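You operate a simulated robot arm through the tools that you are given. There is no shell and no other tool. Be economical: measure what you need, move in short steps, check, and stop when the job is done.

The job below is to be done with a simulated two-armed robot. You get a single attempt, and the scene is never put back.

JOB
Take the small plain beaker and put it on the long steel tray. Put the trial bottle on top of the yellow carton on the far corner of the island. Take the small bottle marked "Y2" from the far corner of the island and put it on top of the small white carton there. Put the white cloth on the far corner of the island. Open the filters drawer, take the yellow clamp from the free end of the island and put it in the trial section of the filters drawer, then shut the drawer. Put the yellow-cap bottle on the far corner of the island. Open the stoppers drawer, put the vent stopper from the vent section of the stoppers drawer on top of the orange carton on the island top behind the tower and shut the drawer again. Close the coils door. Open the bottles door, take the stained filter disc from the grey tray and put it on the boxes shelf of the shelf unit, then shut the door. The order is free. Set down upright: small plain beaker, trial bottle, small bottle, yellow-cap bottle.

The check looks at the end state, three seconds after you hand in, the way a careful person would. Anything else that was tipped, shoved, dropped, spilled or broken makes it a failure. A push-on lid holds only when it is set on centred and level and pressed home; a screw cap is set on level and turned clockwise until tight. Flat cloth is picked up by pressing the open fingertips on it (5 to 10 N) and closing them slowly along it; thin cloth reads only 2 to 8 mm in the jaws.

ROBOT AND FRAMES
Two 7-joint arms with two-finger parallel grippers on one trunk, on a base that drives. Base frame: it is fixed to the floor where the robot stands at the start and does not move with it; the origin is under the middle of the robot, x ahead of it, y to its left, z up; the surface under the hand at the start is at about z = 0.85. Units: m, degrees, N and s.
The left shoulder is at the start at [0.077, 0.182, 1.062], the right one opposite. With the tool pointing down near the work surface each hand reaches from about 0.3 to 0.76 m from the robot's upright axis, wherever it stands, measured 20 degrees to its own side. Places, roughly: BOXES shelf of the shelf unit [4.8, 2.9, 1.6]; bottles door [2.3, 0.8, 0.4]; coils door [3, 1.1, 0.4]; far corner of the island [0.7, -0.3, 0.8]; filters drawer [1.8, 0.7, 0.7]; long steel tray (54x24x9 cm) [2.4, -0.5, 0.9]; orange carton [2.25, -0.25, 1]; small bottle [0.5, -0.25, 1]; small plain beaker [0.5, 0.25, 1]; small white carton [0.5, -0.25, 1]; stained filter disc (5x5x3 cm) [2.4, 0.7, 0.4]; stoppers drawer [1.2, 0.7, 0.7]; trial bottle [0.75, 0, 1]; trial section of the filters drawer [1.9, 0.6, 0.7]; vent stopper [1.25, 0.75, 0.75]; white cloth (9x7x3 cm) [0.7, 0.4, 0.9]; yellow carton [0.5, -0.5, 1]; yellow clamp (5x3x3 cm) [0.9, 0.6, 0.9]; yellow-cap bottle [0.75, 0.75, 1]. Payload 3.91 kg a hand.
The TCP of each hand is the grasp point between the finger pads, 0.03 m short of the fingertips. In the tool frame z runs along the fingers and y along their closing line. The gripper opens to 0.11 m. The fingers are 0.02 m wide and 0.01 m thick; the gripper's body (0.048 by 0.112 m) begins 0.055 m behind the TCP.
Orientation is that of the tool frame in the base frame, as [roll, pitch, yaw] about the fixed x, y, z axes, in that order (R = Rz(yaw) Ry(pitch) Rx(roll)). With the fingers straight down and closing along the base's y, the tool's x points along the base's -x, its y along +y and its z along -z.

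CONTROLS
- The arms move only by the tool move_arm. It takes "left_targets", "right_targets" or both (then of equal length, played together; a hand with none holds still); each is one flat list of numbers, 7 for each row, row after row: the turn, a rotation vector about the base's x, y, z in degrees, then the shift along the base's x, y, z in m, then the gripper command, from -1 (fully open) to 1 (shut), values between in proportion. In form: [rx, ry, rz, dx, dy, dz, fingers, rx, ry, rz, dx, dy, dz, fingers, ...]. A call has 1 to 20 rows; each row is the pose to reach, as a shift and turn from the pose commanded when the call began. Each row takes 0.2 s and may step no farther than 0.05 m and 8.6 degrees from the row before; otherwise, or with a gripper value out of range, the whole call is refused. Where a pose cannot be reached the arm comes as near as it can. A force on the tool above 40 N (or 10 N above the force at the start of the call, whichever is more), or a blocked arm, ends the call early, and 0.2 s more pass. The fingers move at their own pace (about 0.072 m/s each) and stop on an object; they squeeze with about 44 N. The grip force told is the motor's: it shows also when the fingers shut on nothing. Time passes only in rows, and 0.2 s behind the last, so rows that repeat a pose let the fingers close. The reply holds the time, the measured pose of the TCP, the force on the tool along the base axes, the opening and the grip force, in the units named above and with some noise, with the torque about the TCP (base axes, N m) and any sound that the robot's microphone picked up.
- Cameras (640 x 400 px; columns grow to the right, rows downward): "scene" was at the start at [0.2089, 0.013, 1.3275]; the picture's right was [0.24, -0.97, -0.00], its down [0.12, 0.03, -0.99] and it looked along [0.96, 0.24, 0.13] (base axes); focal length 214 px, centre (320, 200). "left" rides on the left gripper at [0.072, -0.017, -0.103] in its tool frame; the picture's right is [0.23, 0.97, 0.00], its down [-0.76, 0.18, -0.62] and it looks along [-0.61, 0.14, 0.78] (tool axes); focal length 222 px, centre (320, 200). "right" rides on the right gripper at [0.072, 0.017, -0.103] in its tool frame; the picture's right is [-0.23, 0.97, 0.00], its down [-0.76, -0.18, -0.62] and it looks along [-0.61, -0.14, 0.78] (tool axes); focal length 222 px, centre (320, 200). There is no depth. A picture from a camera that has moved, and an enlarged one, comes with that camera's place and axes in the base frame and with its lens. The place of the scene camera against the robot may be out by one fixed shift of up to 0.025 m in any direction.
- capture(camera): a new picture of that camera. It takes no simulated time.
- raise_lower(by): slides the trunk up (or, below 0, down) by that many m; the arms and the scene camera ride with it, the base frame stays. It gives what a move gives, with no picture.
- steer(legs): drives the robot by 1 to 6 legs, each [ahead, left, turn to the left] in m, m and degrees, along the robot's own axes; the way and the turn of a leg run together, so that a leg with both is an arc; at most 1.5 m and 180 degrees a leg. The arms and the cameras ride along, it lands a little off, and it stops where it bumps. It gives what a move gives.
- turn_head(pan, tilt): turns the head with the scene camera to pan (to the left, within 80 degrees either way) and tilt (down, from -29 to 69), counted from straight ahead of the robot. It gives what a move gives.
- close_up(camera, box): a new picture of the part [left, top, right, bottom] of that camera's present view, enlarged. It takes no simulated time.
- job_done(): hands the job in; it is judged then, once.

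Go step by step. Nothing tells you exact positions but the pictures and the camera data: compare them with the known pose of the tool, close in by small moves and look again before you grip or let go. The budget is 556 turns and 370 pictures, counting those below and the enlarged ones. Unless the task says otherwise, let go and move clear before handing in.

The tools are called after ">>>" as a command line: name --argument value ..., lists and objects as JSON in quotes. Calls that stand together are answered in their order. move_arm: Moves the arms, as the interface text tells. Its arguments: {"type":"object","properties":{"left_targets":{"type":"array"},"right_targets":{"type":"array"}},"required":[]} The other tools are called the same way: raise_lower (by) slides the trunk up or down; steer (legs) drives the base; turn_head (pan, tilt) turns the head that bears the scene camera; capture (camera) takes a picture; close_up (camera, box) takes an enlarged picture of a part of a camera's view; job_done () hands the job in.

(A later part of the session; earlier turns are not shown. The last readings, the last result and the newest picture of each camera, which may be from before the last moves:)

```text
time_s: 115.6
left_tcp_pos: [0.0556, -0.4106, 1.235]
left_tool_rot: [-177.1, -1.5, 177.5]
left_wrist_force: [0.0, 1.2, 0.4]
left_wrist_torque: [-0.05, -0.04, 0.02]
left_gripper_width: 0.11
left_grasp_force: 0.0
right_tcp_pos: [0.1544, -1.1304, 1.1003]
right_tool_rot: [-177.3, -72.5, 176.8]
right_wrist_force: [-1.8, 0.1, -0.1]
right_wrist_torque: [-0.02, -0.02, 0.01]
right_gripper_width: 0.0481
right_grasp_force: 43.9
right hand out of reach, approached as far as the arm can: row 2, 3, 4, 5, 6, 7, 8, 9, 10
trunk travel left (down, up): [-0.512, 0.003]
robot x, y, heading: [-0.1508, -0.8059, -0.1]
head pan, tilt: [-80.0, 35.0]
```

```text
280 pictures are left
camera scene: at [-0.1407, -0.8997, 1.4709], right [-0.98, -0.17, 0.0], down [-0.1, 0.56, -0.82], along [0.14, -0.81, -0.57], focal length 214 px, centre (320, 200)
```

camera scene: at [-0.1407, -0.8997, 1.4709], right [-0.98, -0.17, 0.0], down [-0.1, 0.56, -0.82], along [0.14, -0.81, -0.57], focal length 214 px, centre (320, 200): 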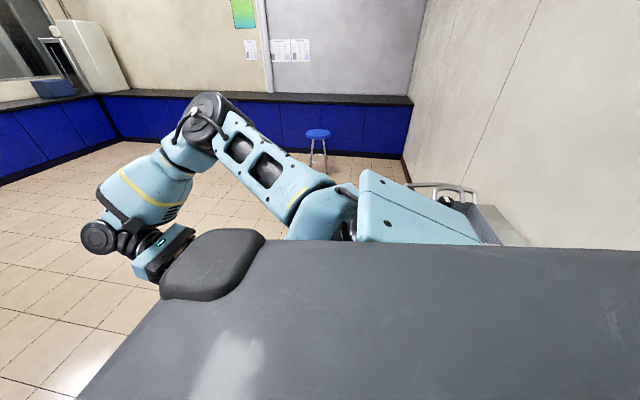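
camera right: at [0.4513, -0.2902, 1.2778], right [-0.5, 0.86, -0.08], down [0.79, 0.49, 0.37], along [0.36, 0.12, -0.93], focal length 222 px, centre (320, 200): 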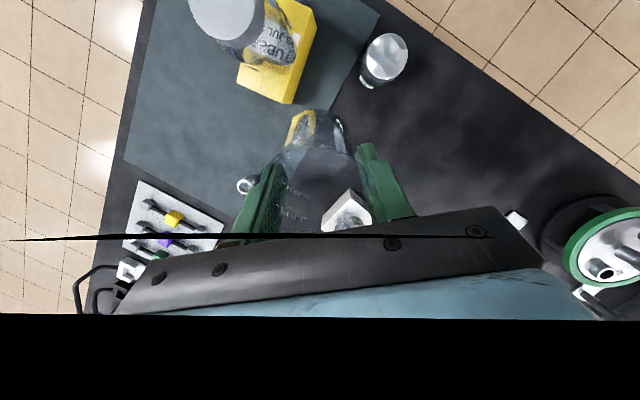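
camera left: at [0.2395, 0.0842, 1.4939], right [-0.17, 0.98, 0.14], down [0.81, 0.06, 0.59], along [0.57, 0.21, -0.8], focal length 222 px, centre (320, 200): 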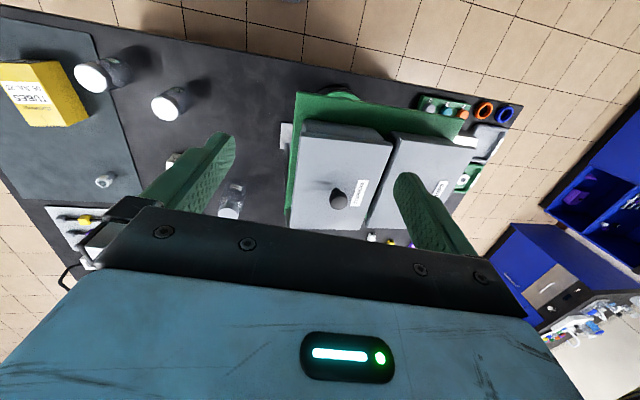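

The elbow is bent now. Bring the tool back to vertical at a comfortable pose.

>>> move_arm --right_targets '[0, -8, 0, 0.02, 0, 0.01, 0.5, 0, -16, 0, 0.04, 0, 0.02, 0.5, 0, -24, 0, 0.06, 0, 0.03, 0.5, 0, -32, 0, 0.08, 0, 0.04, 0.5, 0, -40, 0, 0.1, 0, 0.05, 0.5, 0, -48, 0, 0.11, 0, 0.06, 0.5, 0, -56, 0, 0.12, 0, 0.07, 0.5, 0, -64, 0, 0.13, 0, 0.08, 0.5, 0, -72, 0, 0.14, 0, 0.09, 0.5, 0, -72, 0, 0.14, 0, 0.1, 0.5]'

>>> capture --camera "right"

```text
time_s: 117.8
left_tcp_pos: [0.0579, -0.4092, 1.2344]
left_tool_rot: [-177.0, -1.3, 177.4]
left_wrist_force: [0.1, -0.8, 1.0]
left_wrist_torque: [0.0, 0.02, 0.01]
left_gripper_width: 0.11
left_grasp_force: 0.0
right_tcp_pos: [0.3003, -1.1283, 1.2004]
right_tool_rot: [179.9, -0.9, 178.9]
right_wrist_force: [0.1, -0.1, -0.2]
right_wrist_torque: [-0.03, 0.0, 0.01]
right_gripper_width: 0.048
right_grasp_force: 43.6
trunk travel left (down, up): [-0.512, 0.003]
robot x, y, heading: [-0.1533, -0.8089, -0.2]
head pan, tilt: [-80.0, 35.0]
```

```text
279 pictures are left
camera right: at [0.2287, -1.1109, 1.3055], right [0.25, 0.97, 0.0], down [0.77, -0.19, 0.61], along [0.59, -0.15, -0.79], focal length 222 px, centre (320, 200)
```

right: 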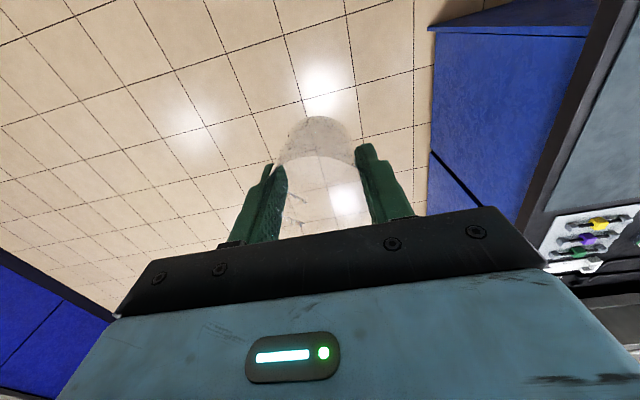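

Good posture again. Now drive along the right side of the island toward the steel tray.

>>> steer --legs '[[0.5, -0.5, 0], [1.4, 0, 0], [0, 0, 90]]'

>>> turn_head --pan 0 --tilt 30

>>> capture --camera "scene"

```text
time_s: 132.9
left_tcp_pos: [1.3347, -1.0982, 1.2342]
left_tool_rot: [-177.0, -1.4, -94.6]
left_wrist_force: [0.5, -0.6, -0.5]
left_wrist_torque: [0.0, 0.02, 0.01]
left_gripper_width: 0.11
left_grasp_force: 0.1
right_tcp_pos: [2.0632, -0.8816, 1.1992]
right_tool_rot: [180.0, -0.9, -93.2]
right_wrist_force: [-0.4, -0.8, -0.2]
right_wrist_torque: [0.01, 0.03, 0.02]
right_gripper_width: 0.0481
right_grasp_force: 44.2
trunk travel left (down, up): [-0.512, 0.003]
robot x, y, heading: [1.7256, -1.323, 87.9]
head pan, tilt: [-80.0, 35.0]
```

```text
time_s: 134.4
left_tcp_pos: [1.335, -1.0979, 1.234]
left_tool_rot: [-177.0, -1.4, -94.6]
left_wrist_force: [0.4, -0.2, -0.5]
left_wrist_torque: [0.0, -0.01, 0.0]
left_gripper_width: 0.11
left_grasp_force: 0.1
right_tcp_pos: [2.0619, -0.8816, 1.2003]
right_tool_rot: [180.0, -0.9, -93.2]
right_wrist_force: [-0.2, -0.3, -0.6]
right_wrist_torque: [0.03, 0.0, 0.0]
right_gripper_width: 0.048
right_grasp_force: 43.9
trunk travel left (down, up): [-0.512, 0.003]
robot x, y, heading: [1.7258, -1.3222, 88.0]
head pan, tilt: [0.0, 30.0]
```

```text
278 pictures are left
camera scene: at [1.7137, -1.2269, 1.4789], right [1.0, -0.04, 0.0], down [-0.02, -0.5, -0.87], along [0.03, 0.87, -0.5], focal length 214 px, centre (320, 200)
```

scene: 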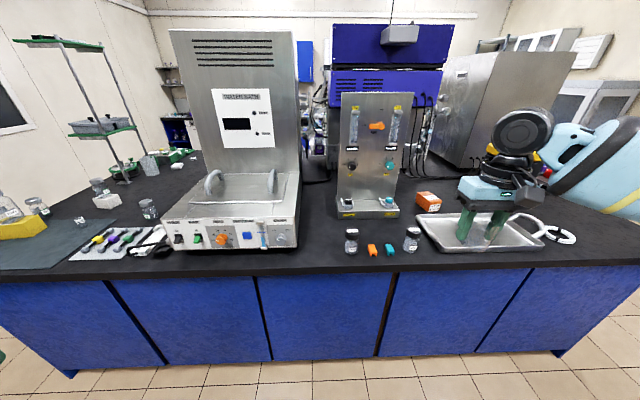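

A clear view of the tray and the orange carton. I'll zoom in.

>>> close_up --camera "scene" --box '[400, 170, 600, 270]'

>>> close_up --camera "scene" --box '[320, 160, 460, 260]'

```text
3.20 times, centred on (500, 220) of scene
camera zoom: at [1.7137, -1.2269, 1.4789], right [1.0, -0.04, 0.0], down [-0.02, -0.5, -0.87], along [0.03, 0.87, -0.5], focal length 686 px, centre (-256, 136)
```

zoom: 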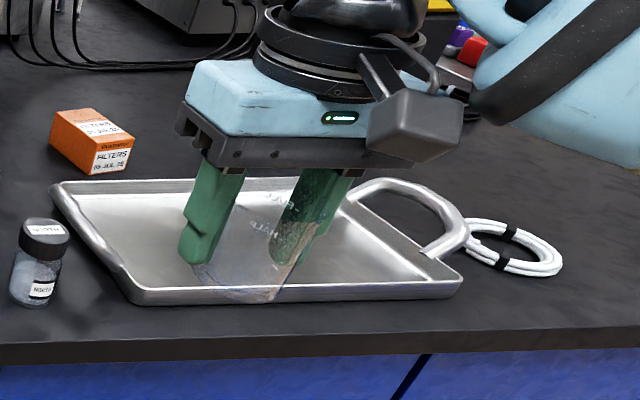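

```text
4.00 times, centred on (390, 210) of scene
camera zoom: at [1.7137, -1.2269, 1.4789], right [1.0, -0.04, 0.0], down [-0.02, -0.5, -0.87], along [0.03, 0.87, -0.5], focal length 858 px, centre (40, 160)
```

zoom: 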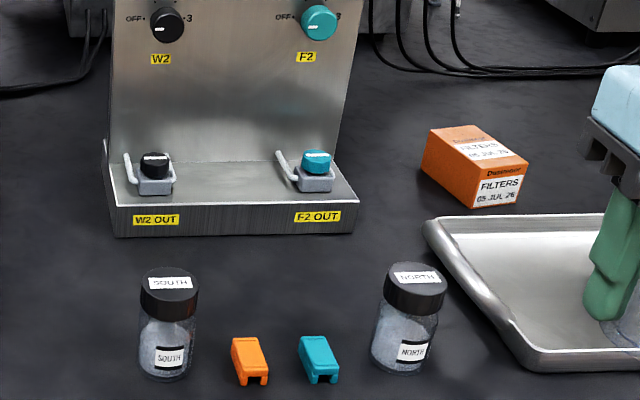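

Tray spans about x 2.23–2.64, y -0.59…-0.36. Drive to (2.25, -1.07).

>>> steer --legs '[[0, -0.51, 0], [0.26, 0, 2]]'

>>> turn_head --pan -5 --tilt 40

>>> capture --camera "scene"

>>> capture --camera "right"

```text
time_s: 140.8
left_tcp_pos: [1.8329, -0.8724, 1.2339]
left_tool_rot: [-177.0, -1.4, -92.9]
left_wrist_force: [-0.6, 0.5, -0.1]
left_wrist_torque: [0.03, -0.04, 0.0]
left_gripper_width: 0.1098
left_grasp_force: 0.2
right_tcp_pos: [2.5547, -0.6362, 1.2012]
right_tool_rot: [179.9, -0.8, -91.3]
right_wrist_force: [0.3, 0.4, -0.8]
right_wrist_torque: [0.01, 0.01, -0.01]
right_gripper_width: 0.0479
right_grasp_force: 44.3
trunk travel left (down, up): [-0.512, 0.003]
robot x, y, heading: [2.227, -1.0835, 89.5]
head pan, tilt: [0.0, 30.0]
```

```text
time_s: 141.5
left_tcp_pos: [1.8335, -0.8723, 1.2347]
left_tool_rot: [-177.0, -1.5, -92.9]
left_wrist_force: [0.3, 0.0, -0.2]
left_wrist_torque: [0.01, -0.01, -0.07]
left_gripper_width: 0.1099
left_grasp_force: 0.1
right_tcp_pos: [2.5546, -0.6351, 1.1993]
right_tool_rot: [179.9, -0.9, -91.4]
right_wrist_force: [-0.7, -0.1, -0.5]
right_wrist_torque: [0.0, 0.0, 0.0]
right_gripper_width: 0.0479
right_grasp_force: 44.0
trunk travel left (down, up): [-0.512, 0.003]
robot x, y, heading: [2.2257, -1.0833, 89.8]
head pan, tilt: [-5.0, 40.0]
```

```text
275 pictures are left
camera scene: at [2.2226, -0.9957, 1.4636], right [1.0, -0.09, 0.0], down [-0.06, -0.64, -0.77], along [0.07, 0.76, -0.64], focal length 214 px, centre (320, 200)
```

scene: 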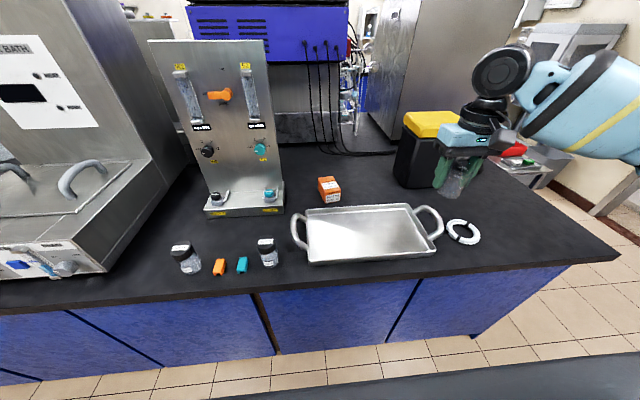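

```text
274 pictures are left
camera right: at [2.5353, -0.7062, 1.3054], right [-0.97, 0.25, 0.0], down [0.2, 0.77, 0.61], along [0.16, 0.59, -0.79], focal length 222 px, centre (320, 200)
```

right: 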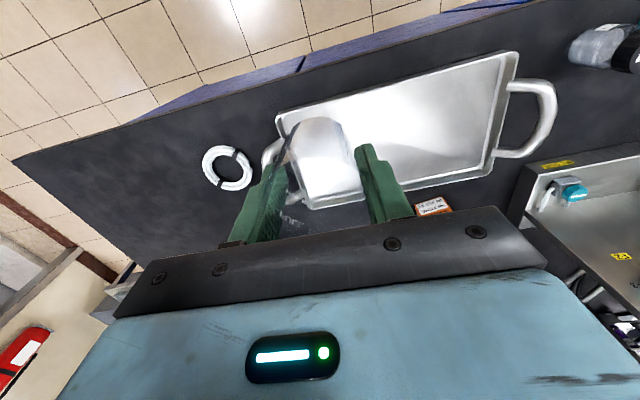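

>>> move_arm --right_targets '[0, 0, 0, -0.03, 0.03, -0.02, 0.5, 0, 0, 0, -0.06, 0.06, -0.04, 0.5, 0, 0, 0, -0.09, 0.09, -0.06, 0.5, 0, 0, 0, -0.12, 0.115, -0.08, 0.5, 0, 0, 0, -0.145, 0.135, -0.1, 0.5, 0, 0, 0, -0.145, 0.135, -0.14, 0.5, 0, 0, 0, -0.145, 0.135, -0.18, 0.5, 0, 0, 0, -0.145, 0.135, -0.22, 0.5, 0, 0, 0, -0.145, 0.135, -0.24, 0.5]'

>>> capture --camera "right"

>>> close_up --camera "scene" --box '[280, 130, 460, 280]'

```text
time_s: 143.5
left_tcp_pos: [1.8339, -0.8707, 1.235]
left_tool_rot: [-177.0, -1.4, -93.1]
left_wrist_force: [-0.3, -0.5, -0.5]
left_wrist_torque: [0.02, 0.03, 0.02]
left_gripper_width: 0.11
left_grasp_force: 0.0
right_tcp_pos: [2.4088, -0.5, 0.9604]
right_tool_rot: [180.0, -0.8, -91.4]
right_wrist_force: [0.5, -0.1, -0.6]
right_wrist_torque: [0.01, 0.01, -0.03]
right_gripper_width: 0.0478
right_grasp_force: 43.7
trunk travel left (down, up): [-0.512, 0.003]
robot x, y, heading: [2.2257, -1.0903, 89.7]
head pan, tilt: [-5.0, 40.0]
```

```text
273 pictures are left
camera right: at [2.3901, -0.5706, 1.0657], right [-0.97, 0.25, 0.0], down [0.2, 0.77, 0.61], along [0.16, 0.59, -0.79], focal length 222 px, centre (320, 200)
```

right: 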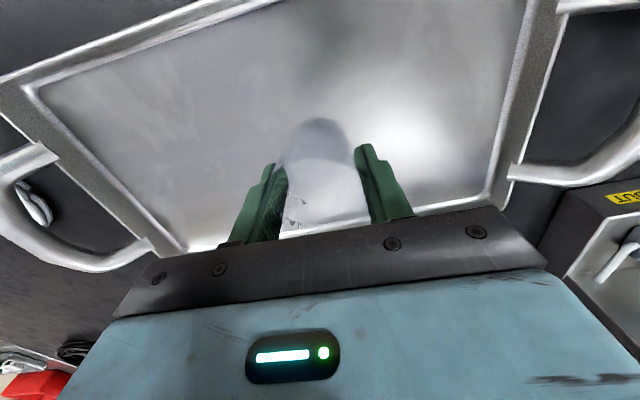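

```text
2.67 times, centred on (370, 205) of scene
camera zoom: at [2.2227, -0.996, 1.4636], right [1.0, -0.09, 0.0], down [-0.06, -0.64, -0.77], along [0.07, 0.76, -0.64], focal length 572 px, centre (187, 187)
```

zoom: 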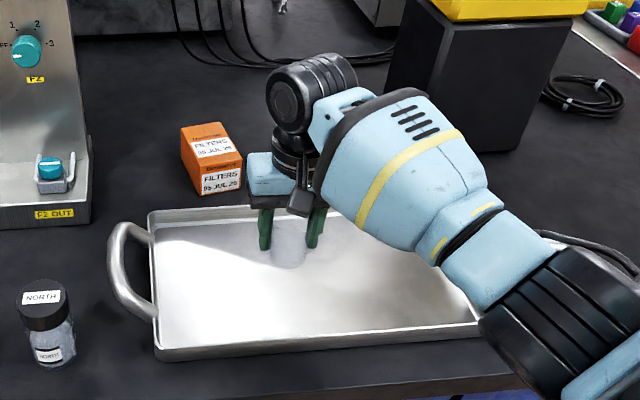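

>>> move_arm --right_targets '[-1.5, 0.6, 0, 0, 0, -0.02, 0.5, -3, 1.2, 0, 0, 0, -0.04, 0.5, -3, 1.2, 0, 0, 0, -0.048, 0.5, -3, 1.2, 0, 0, 0, -0.052, 0.5, -3, 1.2, 0, 0, 0, -0.052, 0.5]'

```text
time_s: 144.7
left_tcp_pos: [1.8337, -0.8711, 1.2352]
left_tool_rot: [-177.0, -1.5, -93.0]
left_wrist_force: [0.6, 0.4, 1.3]
left_wrist_torque: [0.0, 0.02, -0.04]
left_gripper_width: 0.1098
left_grasp_force: 0.1
right_tcp_pos: [2.4082, -0.4999, 0.9085]
right_tool_rot: [178.8, -3.9, -91.4]
right_wrist_force: [-0.1, -0.6, -0.4]
right_wrist_torque: [0.0, 0.0, 0.0]
right_gripper_width: 0.0476
right_grasp_force: 44.1
trunk travel left (down, up): [-0.512, 0.003]
robot x, y, heading: [2.2309, -1.0861, 89.5]
head pan, tilt: [-5.0, 40.0]
```

>>> move_arm --right_targets '[0, 0, 0, 0, 0, -0.003, 0.5, 0, 0, 0, 0, 0, -0.006, 0.5, 0, 0, 0, 0, 0, -0.006, 0.5]'

>>> capture --camera "right"

```text
time_s: 145.5
left_tcp_pos: [1.8337, -0.8727, 1.2349]
left_tool_rot: [-177.0, -1.4, -93.0]
left_wrist_force: [0.7, -0.1, -0.8]
left_wrist_torque: [-0.03, 0.03, -0.01]
left_gripper_width: 0.1102
left_grasp_force: 0.0
right_tcp_pos: [2.4089, -0.5016, 0.9028]
right_tool_rot: [178.8, -3.8, -91.4]
right_wrist_force: [1.2, 0.6, -0.9]
right_wrist_torque: [0.02, 0.01, 0.01]
right_gripper_width: 0.0479
right_grasp_force: 43.8
trunk travel left (down, up): [-0.512, 0.003]
robot x, y, heading: [2.2264, -1.0856, 89.9]
head pan, tilt: [-5.0, 40.0]
```

```text
271 pictures are left
camera right: at [2.3922, -0.5657, 1.0117], right [-0.97, 0.25, 0.01], down [0.21, 0.8, 0.57], along [0.14, 0.55, -0.82], focal length 222 px, centre (320, 200)
```

right: 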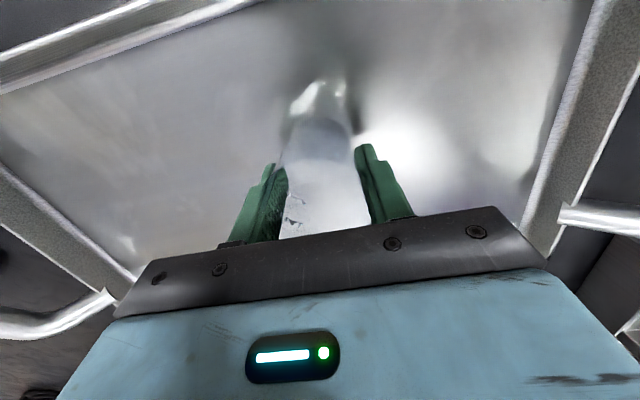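

>>> move_arm --right_targets '[0, 0, 0, 0, 0, -0.003, 0.5, 0, 0, 0, 0, 0, -0.005, 0.5, 0, 0, 0, 0, 0, -0.005, 0.5]'

```text
time_s: 146.3
left_tcp_pos: [1.8335, -0.8726, 1.2346]
left_tool_rot: [-177.0, -1.4, -92.9]
left_wrist_force: [0.2, 0.3, -0.4]
left_wrist_torque: [-0.01, -0.01, 0.01]
left_gripper_width: 0.1103
left_grasp_force: 0.2
right_tcp_pos: [2.4088, -0.4994, 0.8972]
right_tool_rot: [178.7, -3.9, -91.3]
right_wrist_force: [-0.1, 0.1, 0.0]
right_wrist_torque: [0.01, -0.01, -0.04]
right_gripper_width: 0.0481
right_grasp_force: 43.9
trunk travel left (down, up): [-0.512, 0.003]
robot x, y, heading: [2.2276, -1.0855, 89.7]
head pan, tilt: [-5.0, 40.0]
```

>>> move_arm --right_targets '[0, 0, 0, 0, 0, -0.002, 0.5, 0, 0, 0, 0, 0, -0.004, 0.5, 0, 0, 0, 0, 0, -0.004, 0.5]'

```text
time_s: 147.1
left_tcp_pos: [1.8332, -0.8732, 1.2344]
left_tool_rot: [-177.0, -1.3, -92.9]
left_wrist_force: [-0.6, 0.3, 0.2]
left_wrist_torque: [-0.01, -0.03, 0.01]
left_gripper_width: 0.11
left_grasp_force: 0.0
right_tcp_pos: [2.4091, -0.5006, 0.8956]
right_tool_rot: [178.8, -3.5, -91.3]
right_wrist_force: [0.3, 1.7, 10.2]
right_wrist_torque: [-0.05, -0.26, 0.02]
right_gripper_width: 0.048
right_grasp_force: 43.7
trunk travel left (down, up): [-0.512, 0.003]
robot x, y, heading: [2.2248, -1.0877, 89.7]
head pan, tilt: [-5.0, 40.0]
```

Contact (10 N). Release gently.

>>> move_arm --right_targets '[0, 0, 0, 0, 0, 0.001, 0.3, 0, 0, 0, 0, 0, 0.001, -0.2, 0, 0, 0, 0, 0, 0.001, -0.5, 0, 0, 0, 0, 0, 0.001, -0.5]'

>>> capture --camera "right"

```text
time_s: 148.1
left_tcp_pos: [1.8326, -0.8722, 1.2355]
left_tool_rot: [-177.0, -1.5, -92.8]
left_wrist_force: [-0.4, -0.3, -0.6]
left_wrist_torque: [0.02, 0.0, -0.02]
left_gripper_width: 0.11
left_grasp_force: 0.1
right_tcp_pos: [2.4092, -0.5006, 0.8943]
right_tool_rot: [178.8, -3.9, -91.4]
right_wrist_force: [0.2, -0.2, 0.2]
right_wrist_torque: [0.01, -0.02, 0.04]
right_gripper_width: 0.0824
right_grasp_force: 0.2
trunk travel left (down, up): [-0.512, 0.003]
robot x, y, heading: [2.2287, -1.0844, 89.6]
head pan, tilt: [-5.0, 40.0]
```

```text
270 pictures are left
camera right: at [2.3923, -0.566, 1.0033], right [-0.97, 0.25, 0.0], down [0.21, 0.8, 0.57], along [0.14, 0.55, -0.82], focal length 222 px, centre (320, 200)
```

right: 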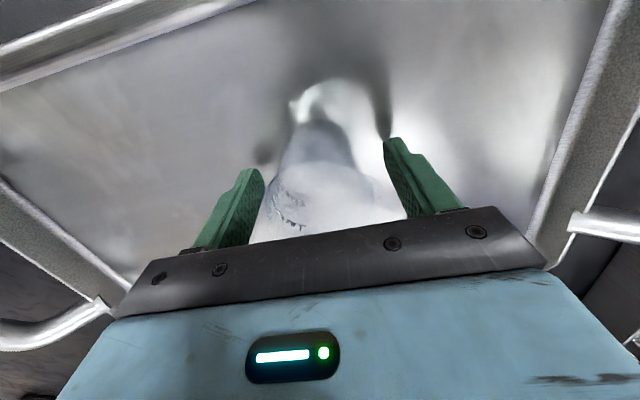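

Released. Go straight up and check that it stands.

>>> move_arm --right_targets '[0, 0, 0, 0, 0, 0.04, -0.5, 0, 0, 0, 0, 0, 0.08, -0.5, 0, 0, 0, 0, 0, 0.12, -1, 3, -1, 0, 0, 0, 0.16, -1, 3, -1, 0, 0.03, -0.03, 0.2, -1, 3, -1, 0, 0.06, -0.06, 0.22, -1, 3, -1, 0, 0.09, -0.09, 0.24, -1]'

>>> close_up --camera "scene" --box '[260, 150, 460, 280]'

```text
refused: row 5 steps farther than a row can; nothing moved
```

```text
3.08 times, centred on (360, 215) of scene
camera zoom: at [2.2226, -0.996, 1.4636], right [1.0, -0.09, 0.0], down [-0.06, -0.64, -0.77], along [0.07, 0.76, -0.64], focal length 660 px, centre (197, 154)
```

zoom: 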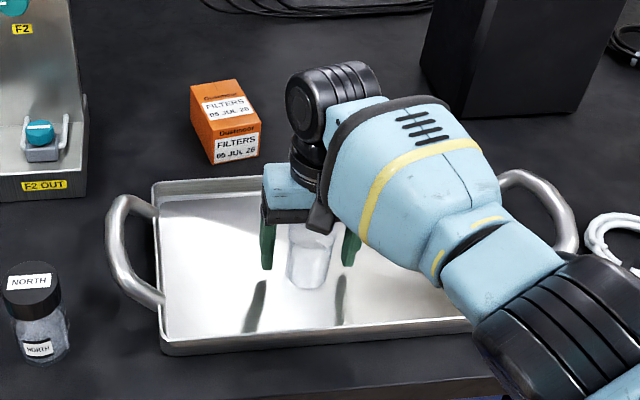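

>>> move_arm --right_targets '[0, 0, 0, 0, 0, 0.04, -0.5, 0, 0, 0, 0, 0, 0.08, -0.5, 0, 0, 0, 0, 0, 0.12, -1, 3, -1, 0, 0, 0, 0.16, -1, 3, -1, 0, 0.02, -0.03, 0.19, -1, 3, -1, 0, 0.04, -0.06, 0.22, -1, 3, -1, 0, 0.06, -0.09, 0.25, -1, 3, -1, 0, 0.08, -0.12, 0.28, -1]'

>>> close_up --camera "scene" --box '[260, 150, 460, 280]'

```text
time_s: 149.9
left_tcp_pos: [1.8337, -0.8738, 1.2348]
left_tool_rot: [-176.8, -1.3, -92.8]
left_wrist_force: [0.2, -0.2, 0.8]
left_wrist_torque: [-0.03, -0.02, 0.01]
left_gripper_width: 0.1098
left_grasp_force: 0.1
right_tcp_pos: [2.4874, -0.6214, 1.1743]
right_tool_rot: [179.8, -0.9, -91.4]
right_wrist_force: [-0.4, -0.4, 0.4]
right_wrist_torque: [0.02, 0.02, -0.01]
right_gripper_width: 0.1099
right_grasp_force: 0.0
trunk travel left (down, up): [-0.512, 0.003]
robot x, y, heading: [2.2256, -1.0877, 89.9]
head pan, tilt: [-5.0, 40.0]
```

```text
3.08 times, centred on (360, 215) of scene
camera zoom: at [2.2234, -0.9977, 1.4638], right [1.0, -0.09, 0.0], down [-0.06, -0.64, -0.77], along [0.07, 0.76, -0.64], focal length 660 px, centre (197, 154)
```

zoom: 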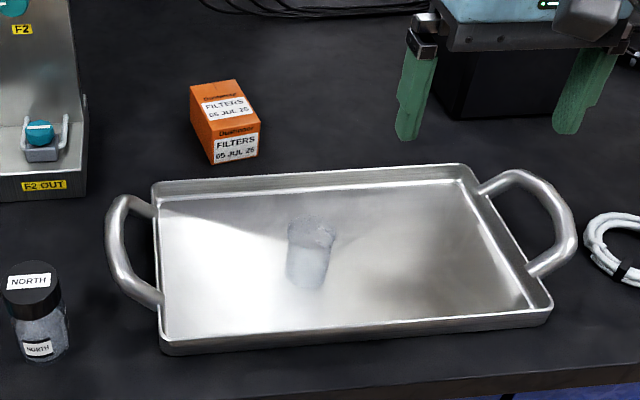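

The beaker stands on the tray. Orange carton top is about (2.334, -0.230, 0.906). Now I'll look to the right to see the way around the far end.

>>> turn_head --pan -55 --tilt 15

>>> capture --camera "scene"

```text
time_s: 151.1
left_tcp_pos: [1.8333, -0.8712, 1.2344]
left_tool_rot: [-176.9, -1.3, -92.9]
left_wrist_force: [0.0, -0.4, -0.6]
left_wrist_torque: [-0.01, 0.01, 0.06]
left_gripper_width: 0.1101
left_grasp_force: 0.1
right_tcp_pos: [2.4875, -0.619, 1.1722]
right_tool_rot: [179.6, -1.0, -91.4]
right_wrist_force: [0.7, 1.1, -0.3]
right_wrist_torque: [0.0, -0.01, 0.0]
right_gripper_width: 0.11
right_grasp_force: 0.0
trunk travel left (down, up): [-0.512, 0.003]
robot x, y, heading: [2.2275, -1.0838, 89.8]
head pan, tilt: [-55.0, 15.0]
```

```text
267 pictures are left
camera scene: at [2.2914, -1.0275, 1.5031], right [0.57, -0.82, 0.0], down [-0.21, -0.15, -0.97], along [0.79, 0.55, -0.26], focal length 214 px, centre (320, 200)
```

scene: 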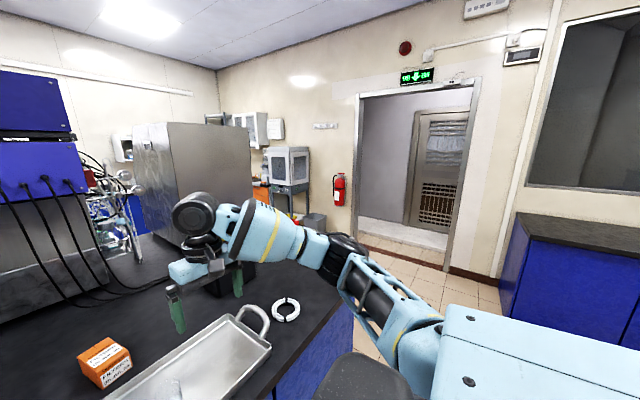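

>>> steer --legs '[[-0.15, 0, 0], [0, -1.5, 0], [0, -0.2, 0]]'

>>> turn_head --pan 10 --tilt 20

>>> capture --camera "scene"

```text
time_s: 167.5
left_tcp_pos: [3.5525, -1.033, 1.2349]
left_tool_rot: [-177.1, -1.5, -93.3]
left_wrist_force: [-0.2, 0.2, 0.7]
left_wrist_torque: [0.0, 0.0, -0.01]
left_gripper_width: 0.1099
left_grasp_force: 0.0
right_tcp_pos: [4.2084, -0.7848, 1.1739]
right_tool_rot: [179.7, -0.8, -91.8]
right_wrist_force: [0.2, -0.3, -0.5]
right_wrist_torque: [-0.01, 0.0, 0.0]
right_gripper_width: 0.1098
right_grasp_force: 0.0
trunk travel left (down, up): [-0.512, 0.003]
robot x, y, heading: [3.944, -1.2506, 89.1]
head pan, tilt: [-55.0, 15.0]
```

```text
time_s: 168.8
left_tcp_pos: [3.5524, -1.0326, 1.2352]
left_tool_rot: [-177.1, -1.3, -93.4]
left_wrist_force: [0.3, 0.5, -0.5]
left_wrist_torque: [0.0, 0.04, 0.0]
left_gripper_width: 0.1103
left_grasp_force: 0.1
right_tcp_pos: [4.209, -0.7851, 1.1745]
right_tool_rot: [179.8, -0.8, -91.9]
right_wrist_force: [-0.2, -0.2, -0.2]
right_wrist_torque: [0.01, -0.04, -0.04]
right_gripper_width: 0.1099
right_grasp_force: 0.1
trunk travel left (down, up): [-0.512, 0.003]
robot x, y, heading: [3.9448, -1.2507, 89.3]
head pan, tilt: [10.0, 20.0]
```

```text
266 pictures are left
camera scene: at [3.9179, -1.1523, 1.495], right [0.99, 0.16, 0.0], down [0.05, -0.34, -0.94], along [-0.15, 0.93, -0.34], focal length 214 px, centre (320, 200)
```

scene: 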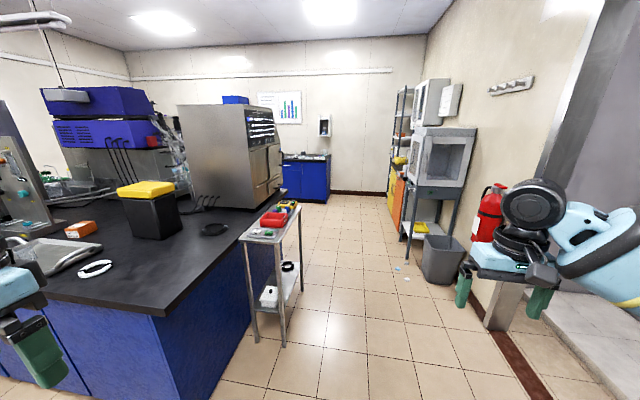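

The way is clear between the trolley and the wall table. Drive through at x≈4.05.

>>> steer --legs '[[0, -0.1, 0], [1.5, 0, 0], [1.25, 0, 0], [0, 0, 90]]'

>>> turn_head --pan 20 --tilt 25

>>> capture --camera "scene"

```text
time_s: 180.3
left_tcp_pos: [3.6624, 0.9994, 1.2346]
left_tool_rot: [-176.5, -0.2, -94.5]
left_wrist_force: [0.3, 0.5, 0.2]
left_wrist_torque: [-0.03, 0.0, 0.04]
left_gripper_width: 0.1101
left_grasp_force: 0.0
right_tcp_pos: [4.3357, 1.2322, 1.1823]
right_tool_rot: [-179.7, -0.4, -94.5]
right_wrist_force: [1.1, 0.1, -1.3]
right_wrist_torque: [0.0, 0.01, -0.02]
right_gripper_width: 0.1102
right_grasp_force: 0.1
trunk travel left (down, up): [-0.512, 0.003]
robot x, y, heading: [4.0621, 0.7934, 87.9]
head pan, tilt: [10.0, 20.0]
stopped in leg 3: the robot was blocked; the commanded pose is now the measured one
```

```text
time_s: 181.1
left_tcp_pos: [3.6636, 0.9943, 1.236]
left_tool_rot: [-176.5, 0.0, -94.3]
left_wrist_force: [-0.8, -1.3, -0.1]
left_wrist_torque: [-0.01, 0.01, -0.03]
left_gripper_width: 0.1101
left_grasp_force: 0.0
right_tcp_pos: [4.3327, 1.231, 1.1826]
right_tool_rot: [-179.7, -0.2, -94.1]
right_wrist_force: [0.5, 0.3, 0.6]
right_wrist_torque: [0.02, 0.04, 0.02]
right_gripper_width: 0.1099
right_grasp_force: 0.0
trunk travel left (down, up): [-0.512, 0.003]
robot x, y, heading: [4.0661, 0.7953, 88.4]
head pan, tilt: [20.0, 25.0]
```

```text
265 pictures are left
camera scene: at [4.0085, 0.8578, 1.4886], right [0.95, 0.31, 0.02], down [0.14, -0.38, -0.91], along [-0.28, 0.87, -0.41], focal length 214 px, centre (320, 200)
```

scene: 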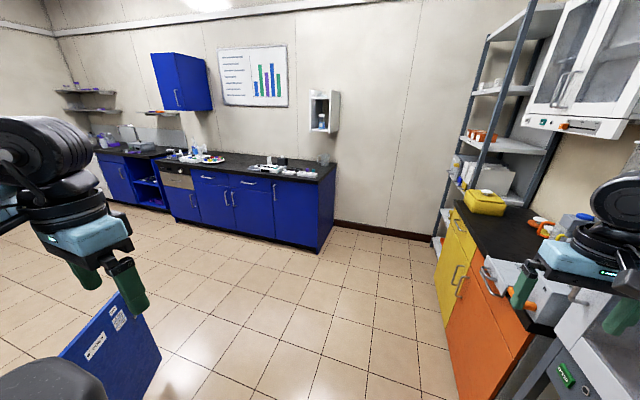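

The right arm touched the table side. I'll back up slightly, shift left and continue.

>>> steer --legs '[[-0.12, 0, 0], [0, 0.13, 0], [0.75, 0, 0]]'

>>> capture --camera "scene"

```text
time_s: 187.3
left_tcp_pos: [3.5752, 1.6435, 1.235]
left_tool_rot: [-177.0, -1.3, -95.0]
left_wrist_force: [-0.2, 0.1, 0.7]
left_wrist_torque: [0.0, 0.01, -0.01]
left_gripper_width: 0.1101
left_grasp_force: 0.0
right_tcp_pos: [4.2439, 1.8727, 1.1688]
right_tool_rot: [179.7, -1.7, -94.6]
right_wrist_force: [0.1, 0.4, -0.7]
right_wrist_torque: [0.0, 0.03, -0.01]
right_gripper_width: 0.1101
right_grasp_force: 0.0
trunk travel left (down, up): [-0.512, 0.003]
robot x, y, heading: [3.9621, 1.4183, 87.7]
head pan, tilt: [20.0, 25.0]
```

```text
264 pictures are left
camera scene: at [3.9208, 1.5099, 1.487], right [0.95, 0.3, 0.0], down [0.13, -0.4, -0.91], along [-0.27, 0.86, -0.42], focal length 214 px, centre (320, 200)
```

scene: 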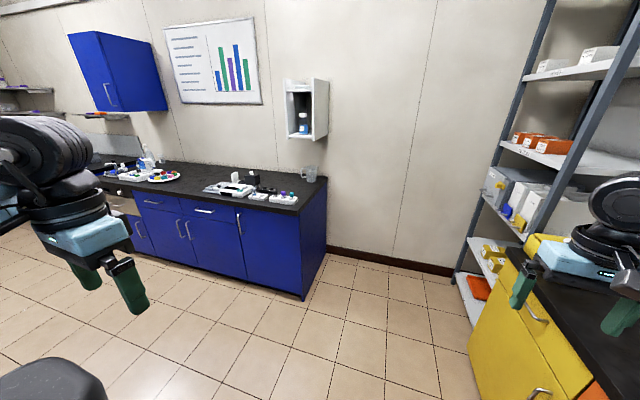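

The shelf unit is in view; I'll zoom to read its shelf labels.

>>> turn_head --pan -20 --tilt 5

>>> capture --camera "scene"

>>> close_up --camera "scene" --box '[260, 40, 480, 300]'

```text
time_s: 188.3
left_tcp_pos: [3.5751, 1.6449, 1.2351]
left_tool_rot: [-177.1, -1.3, -95.0]
left_wrist_force: [0.5, 1.2, 0.3]
left_wrist_torque: [-0.01, 0.0, -0.01]
left_gripper_width: 0.1099
left_grasp_force: 0.2
right_tcp_pos: [4.2444, 1.8732, 1.1681]
right_tool_rot: [179.7, -1.6, -94.6]
right_wrist_force: [-0.2, 0.1, -0.3]
right_wrist_torque: [-0.02, 0.0, -0.02]
right_gripper_width: 0.1099
right_grasp_force: 0.0
trunk travel left (down, up): [-0.512, 0.003]
robot x, y, heading: [3.9608, 1.4172, 87.8]
head pan, tilt: [-20.0, 5.0]
```

```text
263 pictures are left
camera scene: at [3.9836, 1.5073, 1.5193], right [0.92, -0.38, 0.0], down [-0.03, -0.08, -1.0], along [0.38, 0.92, -0.09], focal length 214 px, centre (320, 200)
```

scene: 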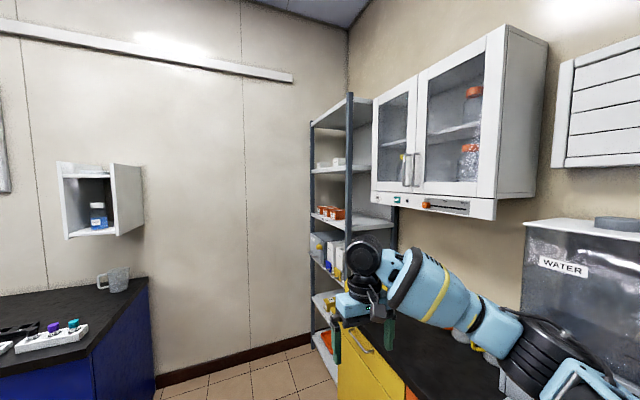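

```text
1.54 times, centred on (370, 170) of scene
camera zoom: at [3.9836, 1.5073, 1.5193], right [0.92, -0.38, 0.0], down [-0.03, -0.08, -1.0], along [0.38, 0.92, -0.09], focal length 330 px, centre (243, 246)
```

zoom: 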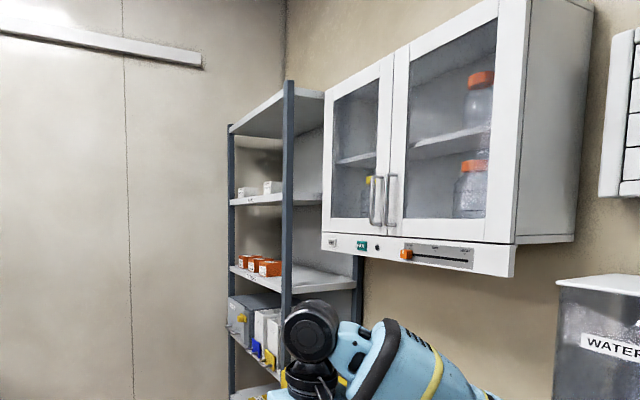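

Later for the shelf. Now turn to face along the aisle.

>>> steer --legs '[[0, 0, 92]]'

>>> turn_head --pan 15 --tilt 30

>>> capture --camera "scene"

```text
time_s: 192.7
left_tcp_pos: [3.7585, 1.0177, 1.2363]
left_tool_rot: [-177.1, -1.5, -1.5]
left_wrist_force: [-0.8, 0.1, -0.3]
left_wrist_torque: [0.0, 0.02, 0.03]
left_gripper_width: 0.11
left_grasp_force: 0.0
right_tcp_pos: [3.4909, 1.6723, 1.1671]
right_tool_rot: [179.7, -1.7, -1.1]
right_wrist_force: [-0.2, 0.3, 0.3]
right_wrist_torque: [0.01, 0.01, -0.03]
right_gripper_width: 0.1101
right_grasp_force: 0.0
trunk travel left (down, up): [-0.512, 0.003]
robot x, y, heading: [3.9642, 1.4143, -179.1]
head pan, tilt: [-20.0, 5.0]
```

```text
time_s: 193.7
left_tcp_pos: [3.7578, 1.0171, 1.235]
left_tool_rot: [-177.0, -1.3, -1.4]
left_wrist_force: [0.8, -0.1, 0.1]
left_wrist_torque: [0.01, -0.01, 0.01]
left_gripper_width: 0.1099
left_grasp_force: 0.0
right_tcp_pos: [3.4893, 1.6712, 1.1677]
right_tool_rot: [179.7, -1.7, -1.1]
right_wrist_force: [0.3, 0.5, 0.5]
right_wrist_torque: [-0.01, 0.02, -0.01]
right_gripper_width: 0.1099
right_grasp_force: 0.0
trunk travel left (down, up): [-0.512, 0.003]
robot x, y, heading: [3.9615, 1.4157, -178.8]
head pan, tilt: [15.0, 30.0]
```

```text
261 pictures are left
camera scene: at [3.8486, 1.3846, 1.479], right [-0.28, 0.96, 0.0], down [0.48, 0.14, -0.87], along [-0.83, -0.24, -0.5], focal length 214 px, centre (320, 200)
```

scene: 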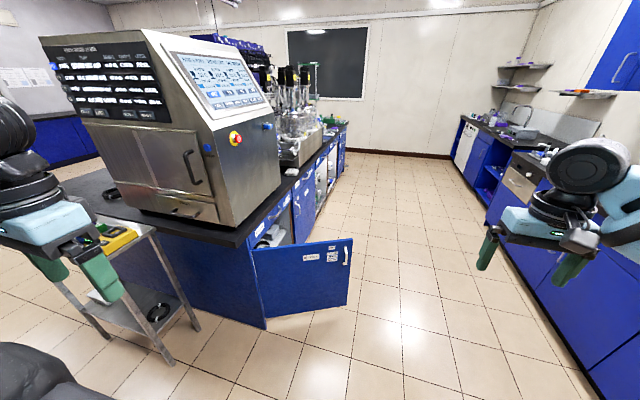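

The coils door stands about 60° open, hinged at about (3.19, 0.84), free end near (2.91, 1.30), z 0.1–0.69. I'll stand at (3.22, 1.87) facing it and push it shut with the right hand.

>>> steer --legs '[[0, -0.45, 0], [0.74, 0, 0], [0, 0, 89]]'

>>> turn_head --pan -15 --tilt 45

>>> capture --camera "scene"

```text
time_s: 205.6
left_tcp_pos: [3.5895, 1.629, 1.2353]
left_tool_rot: [-177.1, -1.3, 85.9]
left_wrist_force: [-0.5, -0.7, 0.1]
left_wrist_torque: [-0.03, -0.04, 0.04]
left_gripper_width: 0.1101
left_grasp_force: 0.1
right_tcp_pos: [2.9226, 1.392, 1.1678]
right_tool_rot: [179.6, -1.7, 86.2]
right_wrist_force: [-0.2, 0.3, -0.6]
right_wrist_torque: [0.02, 0.01, 0.0]
right_gripper_width: 0.1099
right_grasp_force: 0.1
trunk travel left (down, up): [-0.512, 0.003]
robot x, y, heading: [3.1996, 1.852, -91.6]
head pan, tilt: [15.0, 30.0]
```

```text
time_s: 206.5
left_tcp_pos: [3.5906, 1.6293, 1.2341]
left_tool_rot: [-176.9, -1.3, 85.9]
left_wrist_force: [0.2, 0.3, 0.0]
left_wrist_torque: [0.06, 0.01, 0.0]
left_gripper_width: 0.1099
left_grasp_force: 0.3
right_tcp_pos: [2.924, 1.3924, 1.1677]
right_tool_rot: [179.7, -1.6, 86.2]
right_wrist_force: [0.7, -0.1, -0.5]
right_wrist_torque: [0.01, -0.04, -0.01]
right_gripper_width: 0.1101
right_grasp_force: 0.1
trunk travel left (down, up): [-0.512, 0.003]
robot x, y, heading: [3.2008, 1.8518, -91.7]
head pan, tilt: [-15.0, 45.0]
```

```text
260 pictures are left
camera scene: at [3.163, 1.7529, 1.4564], right [-0.96, 0.29, 0.0], down [0.2, 0.68, -0.71], along [-0.2, -0.68, -0.71], focal length 214 px, centre (320, 200)
```

scene: 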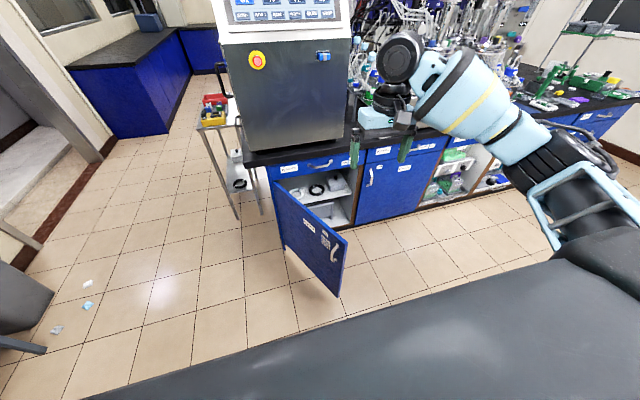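

>>> raise_lower --by -0.45

>>> capture --camera "scene"

```text
refused: -0.45 is not a number from -0.4 to 0.4
```

```text
259 pictures are left
camera scene: at [3.163, 1.7529, 1.4564], right [-0.96, 0.29, 0.0], down [0.2, 0.68, -0.71], along [-0.2, -0.68, -0.71], focal length 214 px, centre (320, 200)
```

scene: 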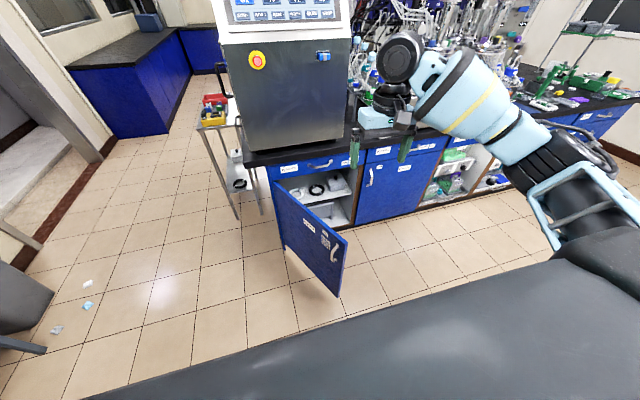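

>>> raise_lower --by -0.4

```text
time_s: 210.4
left_tcp_pos: [3.5897, 1.6093, 0.8217]
left_tool_rot: [-176.8, -5.1, 85.8]
left_wrist_force: [-0.1, -0.8, 0.3]
left_wrist_torque: [0.01, 0.01, 0.0]
left_gripper_width: 0.1097
left_grasp_force: 0.0
right_tcp_pos: [2.9228, 1.3929, 0.7689]
right_tool_rot: [179.6, -1.7, 86.2]
right_wrist_force: [0.3, 0.1, 1.3]
right_wrist_torque: [0.01, -0.02, -0.04]
right_gripper_width: 0.11
right_grasp_force: 0.2
trunk travel left (down, up): [-0.112, 0.403]
robot x, y, heading: [3.2018, 1.8551, -91.8]
head pan, tilt: [-15.0, 45.0]
```

>>> move_arm --right_targets '[0, 0, 0, 0.02, 0.0, -0.04, 0, 0, 0, 0, 0.04, 0, -0.08, 0.5, 0, 0, 0, 0.06, 0, -0.12, 1, 0, 0, 0, 0.06, 0, -0.16, 1, 0, 0, 0, 0.06, 0, -0.2, 1, 0, 0, 0, 0.06, 0, -0.2, 1]'

>>> capture --camera "scene"

>>> capture --camera "right"

```text
time_s: 211.8
left_tcp_pos: [3.5907, 1.6098, 0.8219]
left_tool_rot: [-176.8, -4.9, 85.8]
left_wrist_force: [0.5, 0.2, 0.0]
left_wrist_torque: [0.01, 0.01, -0.01]
left_gripper_width: 0.1101
left_grasp_force: 0.1
right_tcp_pos: [2.9829, 1.3918, 0.565]
right_tool_rot: [179.7, -1.6, 86.2]
right_wrist_force: [-0.1, 0.0, 0.9]
right_wrist_torque: [0.01, 0.0, -0.03]
right_gripper_width: 0.0
right_grasp_force: 37.9
trunk travel left (down, up): [-0.112, 0.403]
robot x, y, heading: [3.1993, 1.8515, -91.6]
head pan, tilt: [-15.0, 45.0]
```

```text
258 pictures are left
camera scene: at [3.157, 1.5523, 1.0106], right [-0.96, 0.29, 0.0], down [0.2, 0.68, -0.71], along [-0.2, -0.68, -0.71], focal length 214 px, centre (320, 200)
```

scene: 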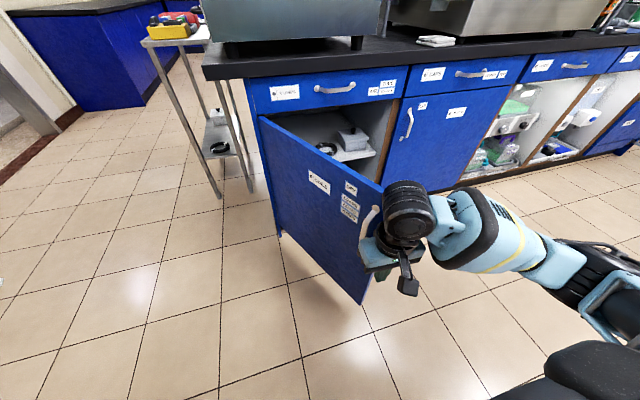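

```text
257 pictures are left
camera right: at [3.0034, 1.4595, 0.6718], right [0.96, -0.29, 0.0], down [-0.23, -0.77, 0.6], along [-0.18, -0.57, -0.8], focal length 222 px, centre (320, 200)
```

right: 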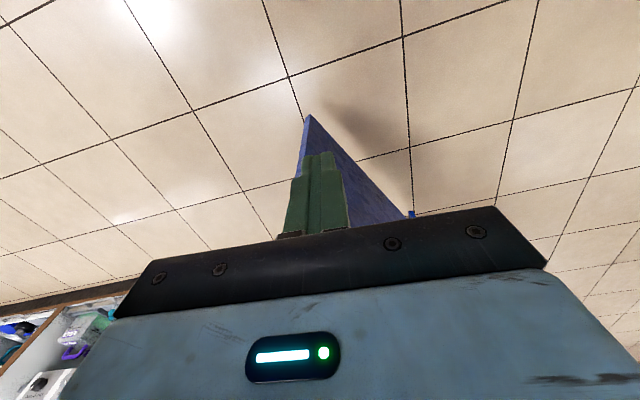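

I'll shift the hand slightly toward the hinge to clear the handle, then drive forward to push the door.

>>> move_arm --right_targets '[0, 0, 0, 0.035, 0.0, -0.03, 1, 0, 0, 0, 0.035, 0, -0.03, 1]'

>>> steer --legs '[[0.28, 0, 0]]'

>>> capture --camera "scene"

```text
time_s: 212.4
left_tcp_pos: [3.5901, 1.6112, 0.8218]
left_tool_rot: [-176.9, -5.0, 85.9]
left_wrist_force: [0.2, 0.7, -1.3]
left_wrist_torque: [0.0, 0.0, 0.0]
left_gripper_width: 0.1101
left_grasp_force: 0.1
right_tcp_pos: [3.0181, 1.3912, 0.5356]
right_tool_rot: [179.7, -1.6, 86.2]
right_wrist_force: [0.2, -0.2, 0.1]
right_wrist_torque: [-0.01, 0.02, -0.01]
right_gripper_width: 0.0
right_grasp_force: 37.1
trunk travel left (down, up): [-0.112, 0.403]
robot x, y, heading: [3.2028, 1.8512, -91.9]
head pan, tilt: [-15.0, 45.0]
```

```text
time_s: 214.3
left_tcp_pos: [3.5814, 1.3333, 0.8225]
left_tool_rot: [-176.8, -4.9, 85.6]
left_wrist_force: [-0.1, 0.6, 0.7]
left_wrist_torque: [0.05, 0.02, 0.0]
left_gripper_width: 0.11
left_grasp_force: 0.0
right_tcp_pos: [3.0103, 1.115, 0.5364]
right_tool_rot: [179.7, -1.7, 86.1]
right_wrist_force: [0.0, 0.0, -0.1]
right_wrist_torque: [0.01, 0.04, 0.01]
right_gripper_width: 0.0
right_grasp_force: 38.0
trunk travel left (down, up): [-0.112, 0.403]
robot x, y, heading: [3.1942, 1.5774, -91.4]
head pan, tilt: [-15.0, 45.0]
```

```text
256 pictures are left
camera scene: at [3.1484, 1.2761, 1.0105], right [-0.96, 0.29, 0.0], down [0.2, 0.68, -0.71], along [-0.2, -0.68, -0.71], focal length 214 px, centre (320, 200)
```

scene: 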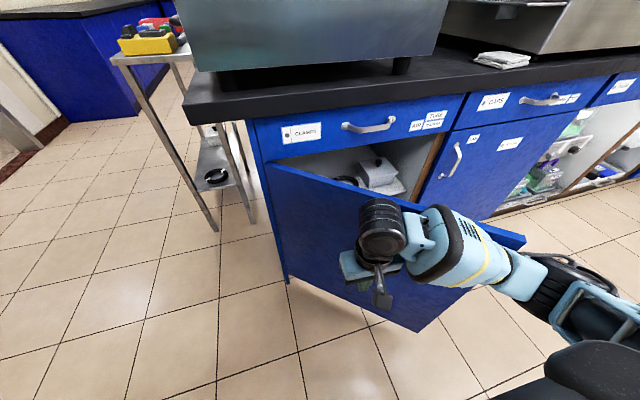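

The door is swinging shut. Continue.

>>> steer --legs '[[0.2, 0, 0]]'

>>> capture --camera "scene"

```text
time_s: 215.9
left_tcp_pos: [3.5764, 1.1338, 0.8229]
left_tool_rot: [-177.0, -5.1, 85.8]
left_wrist_force: [-0.2, -0.1, 0.2]
left_wrist_torque: [0.02, -0.01, 0.0]
left_gripper_width: 0.1099
left_grasp_force: 0.1
right_tcp_pos: [3.004, 0.9129, 0.5374]
right_tool_rot: [179.6, -1.6, 86.2]
right_wrist_force: [-0.4, 0.0, 0.4]
right_wrist_torque: [0.01, -0.02, -0.01]
right_gripper_width: 0.0
right_grasp_force: 37.7
trunk travel left (down, up): [-0.112, 0.403]
robot x, y, heading: [3.1865, 1.3727, -91.6]
head pan, tilt: [-15.0, 45.0]
```

```text
255 pictures are left
camera scene: at [3.1428, 1.0744, 1.0105], right [-0.96, 0.29, 0.0], down [0.2, 0.68, -0.71], along [-0.2, -0.68, -0.71], focal length 214 px, centre (320, 200)
```

scene: 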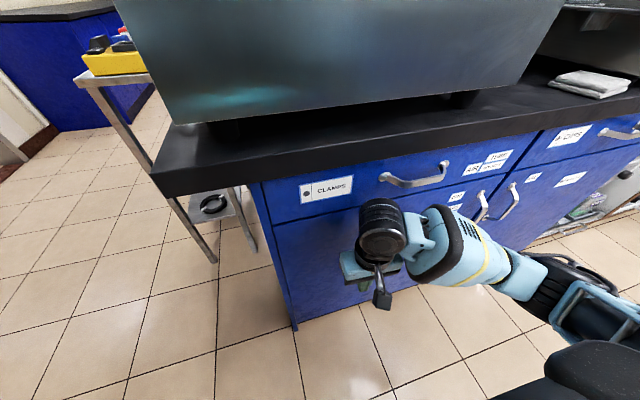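

>>> move_arm --right_targets '[0, 0, 0, 0, -0.03, 0, 1, 0, 0, 0, 0, -0.05, 0, 1, 0, 0, 0, 0, -0.07, 0, 1, 0, 0, 0, 0, -0.09, 0, 1, 0, 0, 0, 0, -0.1, 0, 1]'

>>> capture --camera "scene"

```text
time_s: 216.5
left_tcp_pos: [3.5747, 1.1327, 0.8218]
left_tool_rot: [-176.9, -4.9, 85.7]
left_wrist_force: [-0.3, 0.5, -0.2]
left_wrist_torque: [0.02, 0.0, -0.02]
left_gripper_width: 0.11
left_grasp_force: 0.2
right_tcp_pos: [3.0044, 0.877, 0.5378]
right_tool_rot: [180.0, -2.2, 86.7]
right_wrist_force: [-3.0, 8.2, 3.3]
right_wrist_torque: [-0.97, -0.25, -0.01]
right_gripper_width: 0.0
right_grasp_force: 37.7
trunk travel left (down, up): [-0.112, 0.403]
robot x, y, heading: [3.1876, 1.3744, -91.4]
head pan, tilt: [-15.0, 45.0]
stopped in row 2 (right hand): the force on the tool passed its limit at 61 N (the readings are from after the stop); the commanded pose is now the measured one
```

```text
254 pictures are left
camera scene: at [3.1423, 1.075, 1.0106], right [-0.96, 0.29, 0.0], down [0.2, 0.68, -0.71], along [-0.2, -0.68, -0.71], focal length 214 px, centre (320, 200)
```

scene: 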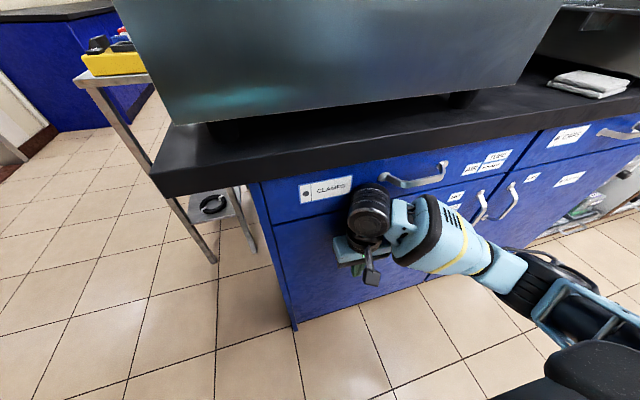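

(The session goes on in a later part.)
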